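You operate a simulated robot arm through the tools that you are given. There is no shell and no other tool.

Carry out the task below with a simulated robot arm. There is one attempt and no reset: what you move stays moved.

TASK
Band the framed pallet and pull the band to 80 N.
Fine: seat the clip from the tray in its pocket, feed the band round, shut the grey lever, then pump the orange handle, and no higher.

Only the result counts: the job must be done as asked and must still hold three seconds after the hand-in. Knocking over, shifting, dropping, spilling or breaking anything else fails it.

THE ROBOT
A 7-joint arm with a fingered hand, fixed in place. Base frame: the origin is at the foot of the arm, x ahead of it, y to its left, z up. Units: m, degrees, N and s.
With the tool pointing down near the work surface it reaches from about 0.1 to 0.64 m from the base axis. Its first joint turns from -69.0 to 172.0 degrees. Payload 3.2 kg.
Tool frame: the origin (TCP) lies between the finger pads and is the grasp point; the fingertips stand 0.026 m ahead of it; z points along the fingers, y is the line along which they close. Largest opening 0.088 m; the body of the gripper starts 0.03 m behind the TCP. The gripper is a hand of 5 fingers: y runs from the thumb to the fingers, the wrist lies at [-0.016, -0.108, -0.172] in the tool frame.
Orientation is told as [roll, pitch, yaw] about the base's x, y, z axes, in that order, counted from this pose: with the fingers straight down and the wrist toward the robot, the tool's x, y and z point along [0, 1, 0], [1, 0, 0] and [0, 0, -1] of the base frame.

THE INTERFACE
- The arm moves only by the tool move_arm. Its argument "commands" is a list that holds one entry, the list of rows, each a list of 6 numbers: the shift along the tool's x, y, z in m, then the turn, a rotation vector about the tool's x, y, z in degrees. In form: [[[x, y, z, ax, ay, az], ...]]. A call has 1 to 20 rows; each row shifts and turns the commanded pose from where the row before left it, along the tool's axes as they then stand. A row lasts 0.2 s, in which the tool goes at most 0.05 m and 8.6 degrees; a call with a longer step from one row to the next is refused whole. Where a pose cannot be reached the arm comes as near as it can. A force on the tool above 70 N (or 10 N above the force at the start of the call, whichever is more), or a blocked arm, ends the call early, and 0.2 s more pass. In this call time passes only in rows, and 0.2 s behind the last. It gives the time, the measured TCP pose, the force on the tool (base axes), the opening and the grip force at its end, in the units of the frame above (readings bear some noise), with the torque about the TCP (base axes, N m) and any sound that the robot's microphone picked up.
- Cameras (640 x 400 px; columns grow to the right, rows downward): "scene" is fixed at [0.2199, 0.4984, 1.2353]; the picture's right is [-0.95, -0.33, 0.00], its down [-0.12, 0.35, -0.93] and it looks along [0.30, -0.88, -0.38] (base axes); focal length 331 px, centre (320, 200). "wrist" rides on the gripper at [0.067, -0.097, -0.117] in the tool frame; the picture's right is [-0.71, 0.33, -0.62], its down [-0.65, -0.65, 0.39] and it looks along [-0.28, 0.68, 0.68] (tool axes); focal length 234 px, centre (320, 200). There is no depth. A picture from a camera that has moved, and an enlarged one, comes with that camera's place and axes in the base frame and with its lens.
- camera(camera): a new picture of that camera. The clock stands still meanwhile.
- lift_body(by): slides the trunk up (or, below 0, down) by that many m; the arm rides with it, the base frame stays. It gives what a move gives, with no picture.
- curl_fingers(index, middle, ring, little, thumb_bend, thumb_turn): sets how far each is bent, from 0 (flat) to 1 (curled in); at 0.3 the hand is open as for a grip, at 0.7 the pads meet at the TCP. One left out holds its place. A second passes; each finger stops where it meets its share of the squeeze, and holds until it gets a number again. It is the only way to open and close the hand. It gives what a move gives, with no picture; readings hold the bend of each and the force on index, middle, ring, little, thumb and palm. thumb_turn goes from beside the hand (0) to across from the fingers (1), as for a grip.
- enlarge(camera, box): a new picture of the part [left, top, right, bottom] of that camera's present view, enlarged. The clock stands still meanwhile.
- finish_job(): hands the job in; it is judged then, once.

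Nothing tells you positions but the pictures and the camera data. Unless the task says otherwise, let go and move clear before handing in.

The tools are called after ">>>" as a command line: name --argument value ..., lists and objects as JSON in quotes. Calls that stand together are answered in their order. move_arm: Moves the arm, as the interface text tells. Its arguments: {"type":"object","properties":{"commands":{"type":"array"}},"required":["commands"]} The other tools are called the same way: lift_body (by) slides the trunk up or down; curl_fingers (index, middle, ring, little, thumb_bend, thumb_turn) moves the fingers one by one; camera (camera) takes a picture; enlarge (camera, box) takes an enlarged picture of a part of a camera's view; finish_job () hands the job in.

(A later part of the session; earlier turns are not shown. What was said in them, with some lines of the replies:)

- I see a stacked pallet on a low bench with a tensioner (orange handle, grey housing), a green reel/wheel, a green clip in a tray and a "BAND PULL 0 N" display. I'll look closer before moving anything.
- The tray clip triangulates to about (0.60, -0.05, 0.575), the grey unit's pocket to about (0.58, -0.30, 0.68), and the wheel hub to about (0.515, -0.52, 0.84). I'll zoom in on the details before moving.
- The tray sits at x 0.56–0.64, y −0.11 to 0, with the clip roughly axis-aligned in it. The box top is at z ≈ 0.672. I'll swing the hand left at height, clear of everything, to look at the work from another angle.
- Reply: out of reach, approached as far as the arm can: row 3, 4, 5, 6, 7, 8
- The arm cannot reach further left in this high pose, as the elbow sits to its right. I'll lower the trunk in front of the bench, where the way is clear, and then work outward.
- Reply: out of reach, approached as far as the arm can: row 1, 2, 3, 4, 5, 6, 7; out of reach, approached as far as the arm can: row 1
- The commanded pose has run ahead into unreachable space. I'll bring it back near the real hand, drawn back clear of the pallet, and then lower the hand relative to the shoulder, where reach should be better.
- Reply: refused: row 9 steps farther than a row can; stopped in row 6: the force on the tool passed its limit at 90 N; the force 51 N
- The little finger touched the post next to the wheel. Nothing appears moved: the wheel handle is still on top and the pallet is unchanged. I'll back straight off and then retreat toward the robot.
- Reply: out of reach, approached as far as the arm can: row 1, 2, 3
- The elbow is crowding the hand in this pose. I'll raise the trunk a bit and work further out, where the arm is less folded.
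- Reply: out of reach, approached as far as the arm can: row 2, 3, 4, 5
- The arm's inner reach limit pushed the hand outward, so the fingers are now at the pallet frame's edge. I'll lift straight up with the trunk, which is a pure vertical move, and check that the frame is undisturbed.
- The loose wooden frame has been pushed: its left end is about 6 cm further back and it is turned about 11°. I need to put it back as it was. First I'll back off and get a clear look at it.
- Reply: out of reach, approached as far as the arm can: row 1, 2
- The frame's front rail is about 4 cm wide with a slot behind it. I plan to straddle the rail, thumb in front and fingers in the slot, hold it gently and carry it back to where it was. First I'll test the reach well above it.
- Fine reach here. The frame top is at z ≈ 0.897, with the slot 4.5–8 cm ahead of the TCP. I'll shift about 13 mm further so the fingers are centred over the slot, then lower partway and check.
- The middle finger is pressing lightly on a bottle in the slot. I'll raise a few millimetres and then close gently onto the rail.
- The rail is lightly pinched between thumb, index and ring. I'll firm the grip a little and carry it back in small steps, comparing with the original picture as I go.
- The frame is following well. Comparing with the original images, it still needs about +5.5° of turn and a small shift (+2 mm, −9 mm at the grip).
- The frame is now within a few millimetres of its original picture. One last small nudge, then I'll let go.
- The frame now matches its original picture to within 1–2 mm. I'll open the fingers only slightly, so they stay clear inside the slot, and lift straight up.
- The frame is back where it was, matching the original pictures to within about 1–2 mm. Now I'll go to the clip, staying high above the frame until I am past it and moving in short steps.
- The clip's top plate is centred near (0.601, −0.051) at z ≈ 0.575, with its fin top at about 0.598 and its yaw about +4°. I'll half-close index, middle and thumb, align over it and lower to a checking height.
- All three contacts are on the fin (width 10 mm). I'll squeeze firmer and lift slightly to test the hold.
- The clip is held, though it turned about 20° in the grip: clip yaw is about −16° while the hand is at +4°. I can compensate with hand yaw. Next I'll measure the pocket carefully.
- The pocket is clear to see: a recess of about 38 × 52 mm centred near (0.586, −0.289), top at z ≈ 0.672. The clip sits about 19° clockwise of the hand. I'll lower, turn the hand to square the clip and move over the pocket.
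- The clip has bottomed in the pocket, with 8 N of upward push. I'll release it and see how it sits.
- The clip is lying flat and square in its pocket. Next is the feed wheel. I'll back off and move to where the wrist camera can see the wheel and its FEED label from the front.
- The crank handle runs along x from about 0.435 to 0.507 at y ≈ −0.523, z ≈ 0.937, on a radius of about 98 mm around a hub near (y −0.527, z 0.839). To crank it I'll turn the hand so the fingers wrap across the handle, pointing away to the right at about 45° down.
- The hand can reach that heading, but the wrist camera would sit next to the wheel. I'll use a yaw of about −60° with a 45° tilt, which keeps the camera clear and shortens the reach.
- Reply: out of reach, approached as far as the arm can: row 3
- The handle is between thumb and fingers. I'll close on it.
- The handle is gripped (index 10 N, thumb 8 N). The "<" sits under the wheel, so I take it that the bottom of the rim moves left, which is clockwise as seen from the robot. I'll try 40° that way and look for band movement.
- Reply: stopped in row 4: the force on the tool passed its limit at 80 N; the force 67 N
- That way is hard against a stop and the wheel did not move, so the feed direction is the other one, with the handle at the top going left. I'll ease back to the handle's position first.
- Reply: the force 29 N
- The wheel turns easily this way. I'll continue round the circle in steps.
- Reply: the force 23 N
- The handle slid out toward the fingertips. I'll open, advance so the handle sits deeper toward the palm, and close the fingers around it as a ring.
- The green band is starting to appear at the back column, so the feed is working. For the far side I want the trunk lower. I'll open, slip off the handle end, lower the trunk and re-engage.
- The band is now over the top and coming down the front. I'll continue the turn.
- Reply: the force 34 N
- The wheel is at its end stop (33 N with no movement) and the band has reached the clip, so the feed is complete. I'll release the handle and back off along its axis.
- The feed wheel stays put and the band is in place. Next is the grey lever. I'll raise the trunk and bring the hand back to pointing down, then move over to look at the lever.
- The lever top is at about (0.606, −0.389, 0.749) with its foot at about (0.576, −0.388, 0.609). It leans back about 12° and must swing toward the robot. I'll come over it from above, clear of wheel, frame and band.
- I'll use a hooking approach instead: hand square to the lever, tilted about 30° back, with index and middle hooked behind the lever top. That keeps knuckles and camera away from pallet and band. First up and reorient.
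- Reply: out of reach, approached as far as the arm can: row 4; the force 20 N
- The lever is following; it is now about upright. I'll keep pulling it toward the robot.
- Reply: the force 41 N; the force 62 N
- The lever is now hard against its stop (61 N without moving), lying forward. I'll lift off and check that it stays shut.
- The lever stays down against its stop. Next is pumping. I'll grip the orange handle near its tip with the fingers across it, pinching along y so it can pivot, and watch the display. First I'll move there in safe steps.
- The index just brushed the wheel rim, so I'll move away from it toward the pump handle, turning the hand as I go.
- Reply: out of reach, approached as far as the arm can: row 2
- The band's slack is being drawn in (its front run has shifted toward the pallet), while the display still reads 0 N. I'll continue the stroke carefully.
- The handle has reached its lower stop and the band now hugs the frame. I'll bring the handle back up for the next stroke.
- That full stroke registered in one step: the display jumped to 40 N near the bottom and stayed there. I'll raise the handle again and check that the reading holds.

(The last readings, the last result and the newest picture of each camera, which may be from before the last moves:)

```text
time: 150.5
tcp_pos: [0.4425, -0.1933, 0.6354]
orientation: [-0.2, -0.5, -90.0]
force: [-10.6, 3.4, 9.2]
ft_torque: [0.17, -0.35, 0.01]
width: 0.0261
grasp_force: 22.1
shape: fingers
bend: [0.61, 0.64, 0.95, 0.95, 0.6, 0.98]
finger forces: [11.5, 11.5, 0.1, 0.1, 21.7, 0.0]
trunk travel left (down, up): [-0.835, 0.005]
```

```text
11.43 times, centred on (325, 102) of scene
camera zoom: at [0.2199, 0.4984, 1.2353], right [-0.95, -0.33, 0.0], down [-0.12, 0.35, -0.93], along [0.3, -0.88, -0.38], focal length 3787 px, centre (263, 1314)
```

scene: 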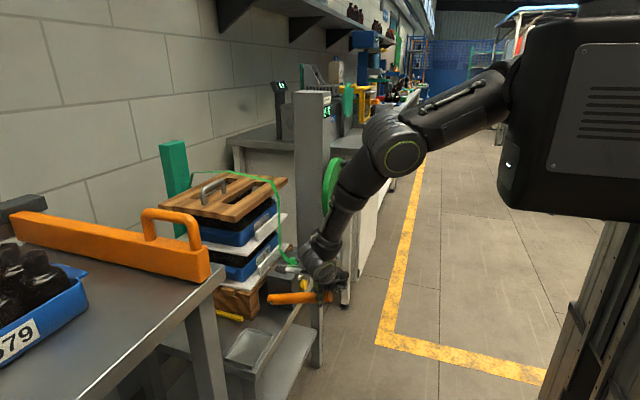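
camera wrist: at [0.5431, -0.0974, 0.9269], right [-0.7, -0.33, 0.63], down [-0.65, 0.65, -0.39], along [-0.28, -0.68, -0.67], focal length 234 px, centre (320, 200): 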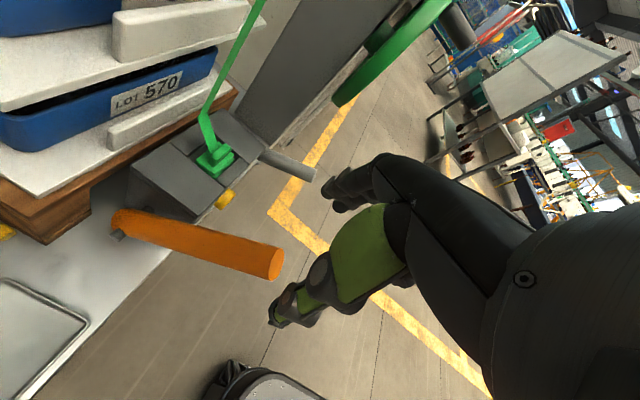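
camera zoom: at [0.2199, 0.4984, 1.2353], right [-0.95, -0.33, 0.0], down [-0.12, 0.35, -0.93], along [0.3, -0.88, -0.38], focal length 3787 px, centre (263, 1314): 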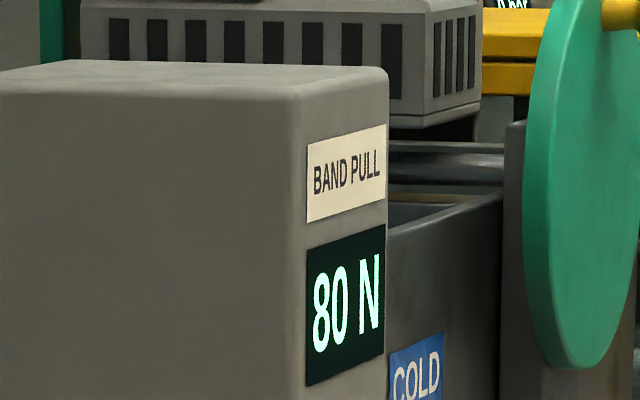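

The display reads 80 N. No more pumping. I'll open the hand with the handle resting down and lift straight clear.

>>> curl_fingers --index 0.3 --middle 0.3 --thumb_bend 0.3

>>> enlarge --camera "scene" --box '[300, 85, 350, 120]'

>>> enlarge --camera "scene" --box '[240, 220, 360, 320]'

>>> enlarge --camera "wrist" --box '[180, 150, 400, 350]'

```text
time: 151.5
tcp_pos: [0.4449, -0.1958, 0.6355]
orientation: [-0.2, -0.4, -89.8]
force: [-0.5, -1.8, 3.4]
ft_torque: [-0.01, 0.15, 0.04]
width: 0.0878
grasp_force: 2.6
shape: fingers
bend: [0.3, 0.3, 0.95, 0.95, 0.3, 0.97]
finger forces: [0.1, 0.1, 4.7, 0.1, 0.0, 0.0]
trunk travel left (down, up): [-0.835, 0.005]
```

```text
11.43 times, centred on (325, 102) of scene
camera zoom: at [0.2199, 0.4984, 1.2353], right [-0.95, -0.33, 0.0], down [-0.12, 0.35, -0.93], along [0.3, -0.88, -0.38], focal length 3787 px, centre (263, 1314)
```

zoom: 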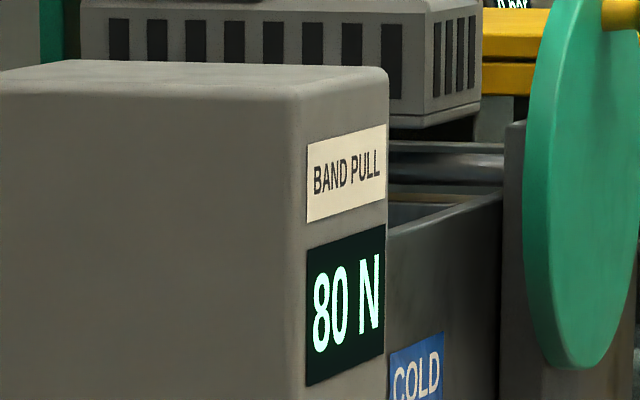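

```text
4.00 times, centred on (300, 270) of scene
camera zoom: at [0.2199, 0.4984, 1.2353], right [-0.95, -0.33, 0.0], down [-0.12, 0.35, -0.93], along [0.3, -0.88, -0.38], focal length 1326 px, centre (400, -80)
```

zoom: 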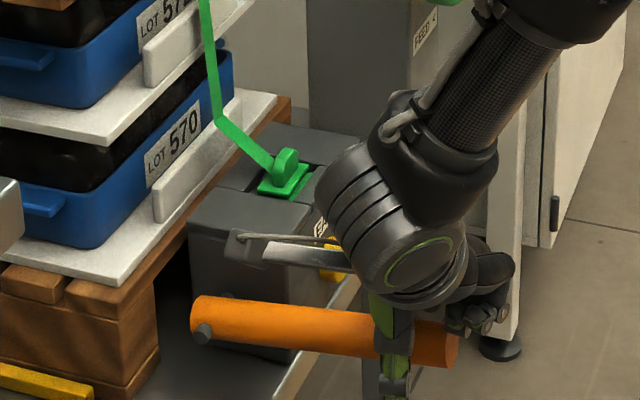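

```text
2.00 times, centred on (290, 250) of wrist
camera zoom: at [0.5114, -0.0957, 0.7519], right [-0.7, -0.33, 0.63], down [-0.65, 0.65, -0.39], along [-0.28, -0.69, -0.67], focal length 468 px, centre (380, 100)
```

zoom: 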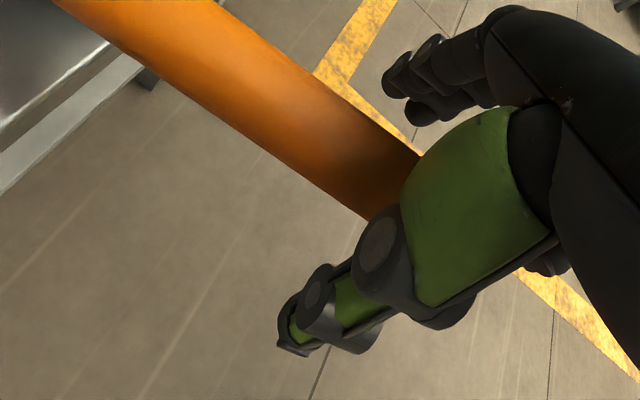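

The reading holds at 80 N. The handle tip touches my curled ring finger, so I'll slide off the end of the handle, away from the pivot, rather than lifting, so as not to drag it.

>>> move_arm --commands '[[[-0.02, 0, 0, 0, 0, 0], [-0.03, 0, 0, 0, 0, 0], [-0.03, 0, 0, 0, 0, 0]]]'

>>> enlarge --camera "scene" --box '[300, 85, 350, 120]'

>>> enlarge --camera "scene" --box '[240, 200, 380, 320]'

>>> camera --camera "wrist"

```text
time: 152.3
tcp_pos: [0.3642, -0.1935, 0.6341]
orientation: [-0.1, -0.3, -89.8]
force: [-0.1, -0.6, -0.4]
ft_torque: [0.01, 0.0, -0.03]
width: 0.0876
grasp_force: 0.1
shape: fingers
bend: [0.3, 0.3, 0.95, 0.95, 0.3, 0.97]
finger forces: [0.1, 0.0, 0.1, 0.0, 0.0, 0.1]
trunk travel left (down, up): [-0.835, 0.005]
```

```text
11.43 times, centred on (325, 102) of scene
camera zoom: at [0.2199, 0.4984, 1.2353], right [-0.95, -0.33, 0.0], down [-0.12, 0.35, -0.93], along [0.3, -0.88, -0.38], focal length 3787 px, centre (263, 1314)
```

zoom: 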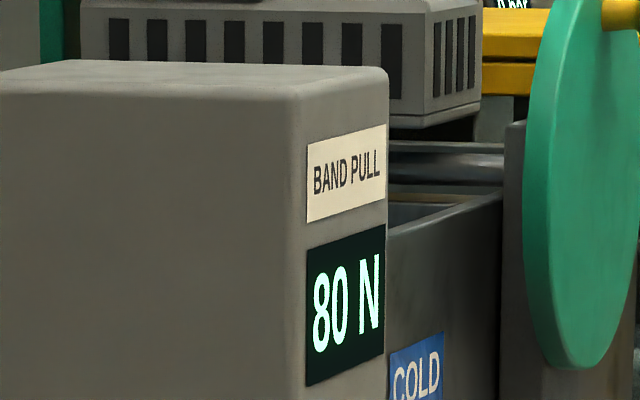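

```text
3.33 times, centred on (310, 260) of scene
camera zoom: at [0.2199, 0.4984, 1.2353], right [-0.95, -0.33, 0.0], down [-0.12, 0.35, -0.93], along [0.3, -0.88, -0.38], focal length 1105 px, centre (353, 0)
```

zoom: 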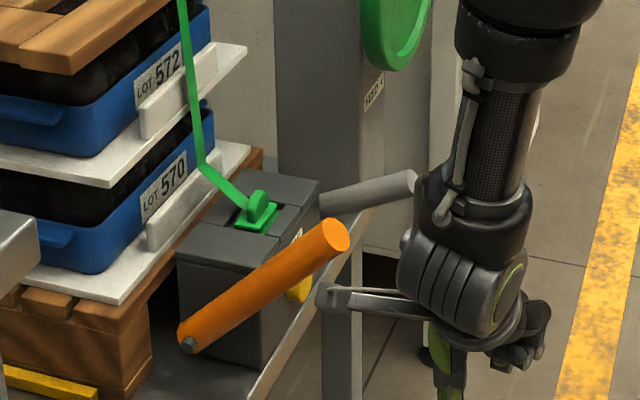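

```text
taken
camera wrist: at [0.4306, -0.0954, 0.7507], right [-0.7, -0.33, 0.63], down [-0.65, 0.65, -0.39], along [-0.28, -0.68, -0.67], focal length 234 px, centre (320, 200)
```

wrist: 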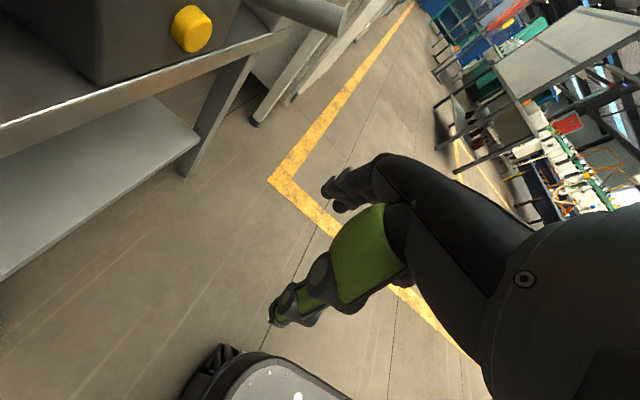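

The pump handle sprang back up by itself and the display still shows 80 N. I'll check the frame, the pallet and the rest against the original pictures.

>>> enlarge --camera "scene" --box '[140, 140, 300, 330]'

>>> enlarge --camera "scene" --box '[270, 140, 370, 240]'

>>> enlarge --camera "scene" --box '[150, 130, 370, 390]'

>>> enlarge --camera "scene" --box '[255, 215, 335, 315]'

>>> enlarge --camera "scene" --box '[260, 60, 400, 240]'

```text
2.11 times, centred on (220, 235) of scene
camera zoom: at [0.2199, 0.4984, 1.2353], right [-0.95, -0.33, 0.0], down [-0.12, 0.35, -0.93], along [0.3, -0.88, -0.38], focal length 698 px, centre (530, 126)
```

zoom: 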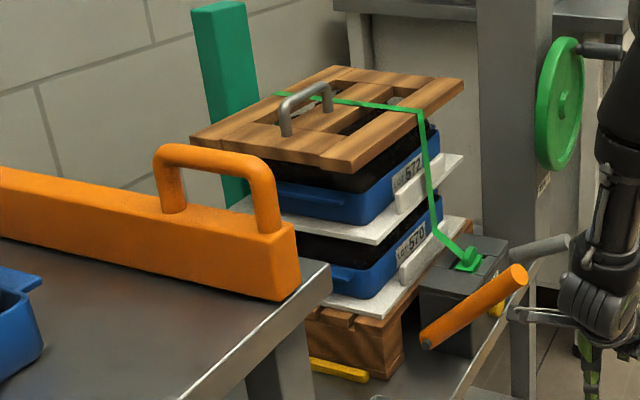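

```text
4.00 times, centred on (320, 190) of scene
camera zoom: at [0.2199, 0.4984, 1.2353], right [-0.95, -0.33, 0.0], down [-0.12, 0.35, -0.93], along [0.3, -0.88, -0.38], focal length 1326 px, centre (320, 240)
```

zoom: 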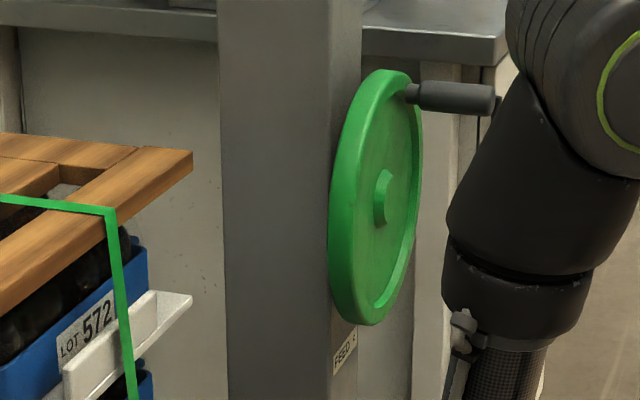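

```text
1.54 times, centred on (260, 260) of scene
camera zoom: at [0.2199, 0.4984, 1.2353], right [-0.95, -0.33, 0.0], down [-0.12, 0.35, -0.93], along [0.3, -0.88, -0.38], focal length 510 px, centre (412, 108)
```

zoom: 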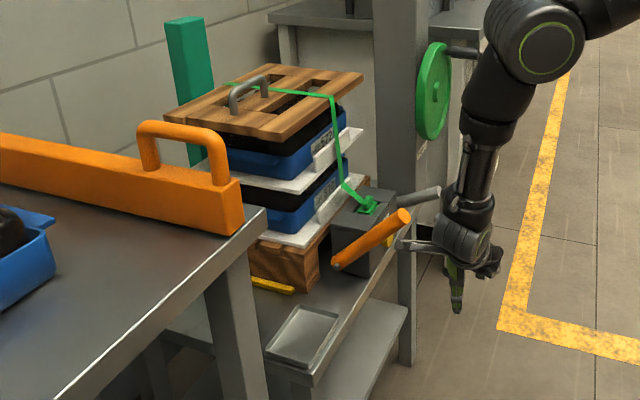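

```text
4.00 times, centred on (295, 265) of scene
camera zoom: at [0.2199, 0.4984, 1.2353], right [-0.95, -0.33, 0.0], down [-0.12, 0.35, -0.93], along [0.3, -0.88, -0.38], focal length 1326 px, centre (420, -60)
```

zoom: 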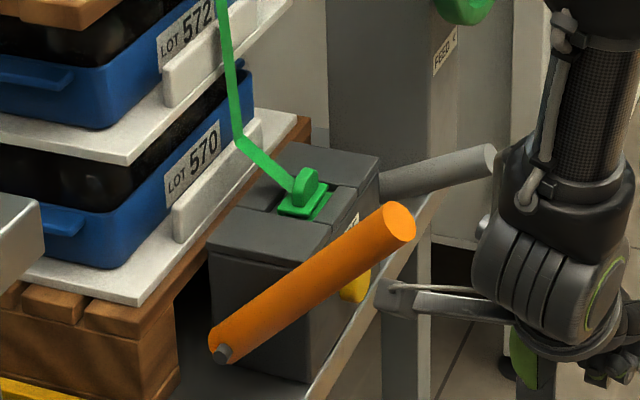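

```text
2.22 times, centred on (330, 150) of scene
camera zoom: at [0.2199, 0.4984, 1.2353], right [-0.95, -0.33, 0.0], down [-0.12, 0.35, -0.93], along [0.3, -0.88, -0.38], focal length 736 px, centre (298, 311)
```

zoom: 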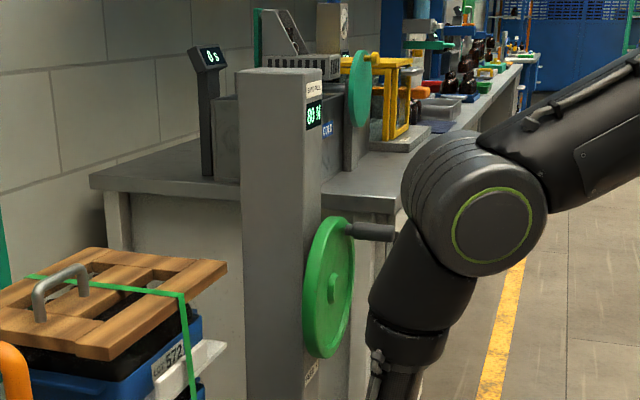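

>>> enlarge --camera "scene" --box '[265, 235, 325, 275]'

>>> enlarge --camera "scene" --box '[150, 160, 300, 250]'

>>> enlarge --camera "scene" --box '[220, 310, 300, 370]'

```text
10.00 times, centred on (295, 255) of scene
camera zoom: at [0.2199, 0.4984, 1.2353], right [-0.95, -0.33, 0.0], down [-0.12, 0.35, -0.93], along [0.3, -0.88, -0.38], focal length 3314 px, centre (570, -350)
```

zoom: 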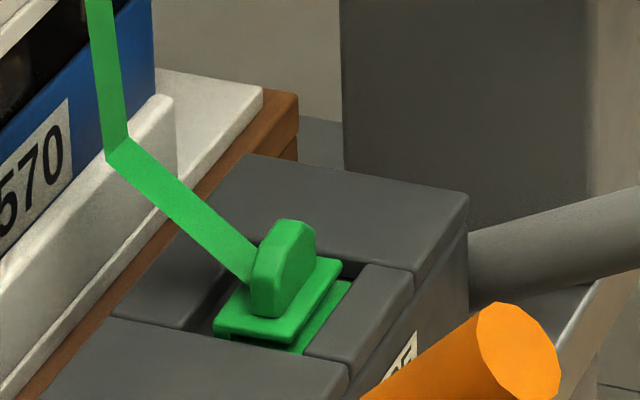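

```text
4.27 times, centred on (225, 205) of scene
camera zoom: at [0.2199, 0.4984, 1.2353], right [-0.95, -0.33, 0.0], down [-0.12, 0.35, -0.93], along [0.3, -0.88, -0.38], focal length 1414 px, centre (725, 179)
```

zoom: 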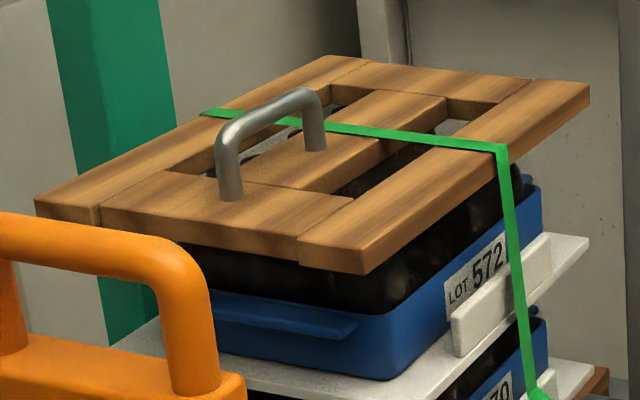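

```text
6.67 times, centred on (260, 340) of scene
camera zoom: at [0.2199, 0.4984, 1.2353], right [-0.95, -0.33, 0.0], down [-0.12, 0.35, -0.93], along [0.3, -0.88, -0.38], focal length 2209 px, centre (720, -733)
```

zoom: 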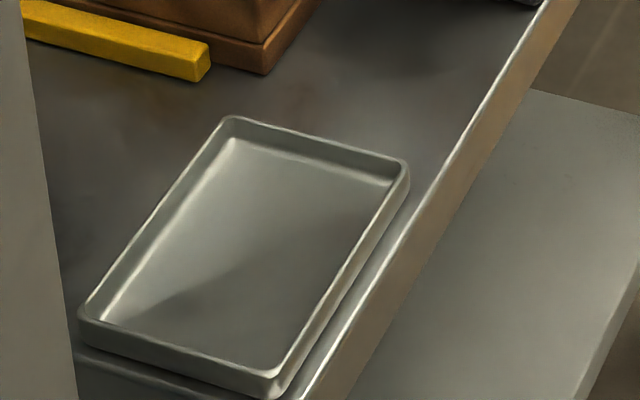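

Everything checks out: clip seated, band round, lever down, 80 N showing, tray and pallet unmoved. I'll move a bit further clear and take a last look at the display.

>>> move_arm --commands '[[[-0.02, 0, 0, 0, 0, 0], [-0.02, 0, 0, 0, 0, 0]]]'

>>> enlarge --camera "scene" --box '[300, 85, 350, 120]'

>>> camera --camera "scene"

```text
time: 152.9
tcp_pos: [0.3336, -0.1947, 0.6297]
orientation: [-0.5, -0.4, -90.0]
force: [0.6, -0.1, -0.4]
ft_torque: [0.0, 0.0, -0.01]
width: 0.0876
grasp_force: 0.0
shape: fingers
bend: [0.3, 0.3, 0.95, 0.95, 0.3, 0.97]
finger forces: [0.0, 0.0, 0.1, 0.0, 0.0, 0.0]
out of reach, approached as far as the arm can: row 2
trunk travel left (down, up): [-0.835, 0.005]
```

```text
11.43 times, centred on (325, 102) of scene
camera zoom: at [0.2199, 0.4984, 1.2353], right [-0.95, -0.33, 0.0], down [-0.12, 0.35, -0.93], along [0.3, -0.88, -0.38], focal length 3787 px, centre (263, 1314)
```

zoom: 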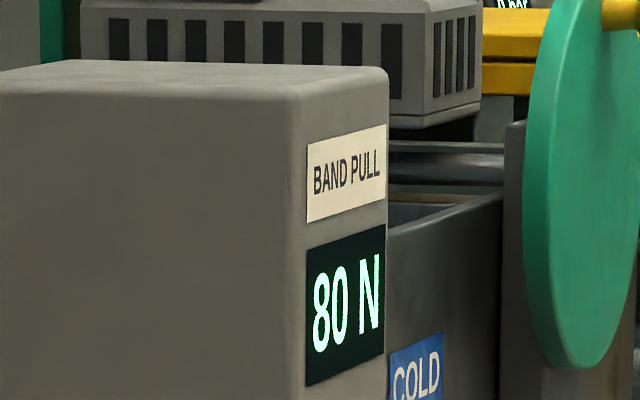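

```text
taken
```

scene: 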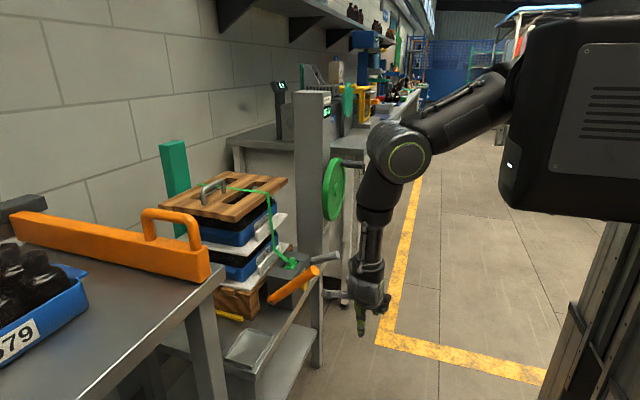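

The band is round the framed pallet with the clip seated. The lever is down and the display holds at 80 N. The hand is empty and clear of everything, so I'm handing the job in.

>>> finish_job

```text
The job is handed in.
```

The pallet is banded and the display read a steady 80 N at hand-in, but I knocked the wooden frame out of place along the way and had to put it back.

- **Clip:** it lies flat and square in its pocket.
- **Band:** fed round until the wheel hit its end stop, with the band at the clip.
- **Grey lever:** pulled forward until it stopped. Pressing with about 61 N moved it no further, though it rests tilted up about 25° rather than level.
- **Tension:** three strokes of the orange handle took it from 0 to 40 to 80 N. The handle sprang back up and the reading did not change. I did not touch the EASE button.

**Frame moved:** early on, the hand ran into the loose frame. It turned about 11° and its left end shifted about 6 cm. I gripped the rail and brought it back to within about 2–4 mm of where it was, judged from the camera pictures. If the check is very strict about shifting, this could fail it.

**Lighter contacts:**
- The little finger hit the display post.
- A finger pressed a bottle at up to about 9 N while I was moving the frame.
- I pushed the feed wheel against its stop in the wrong direction once.
- The index finger brushed the wheel rim.

None of these visibly moved anything.
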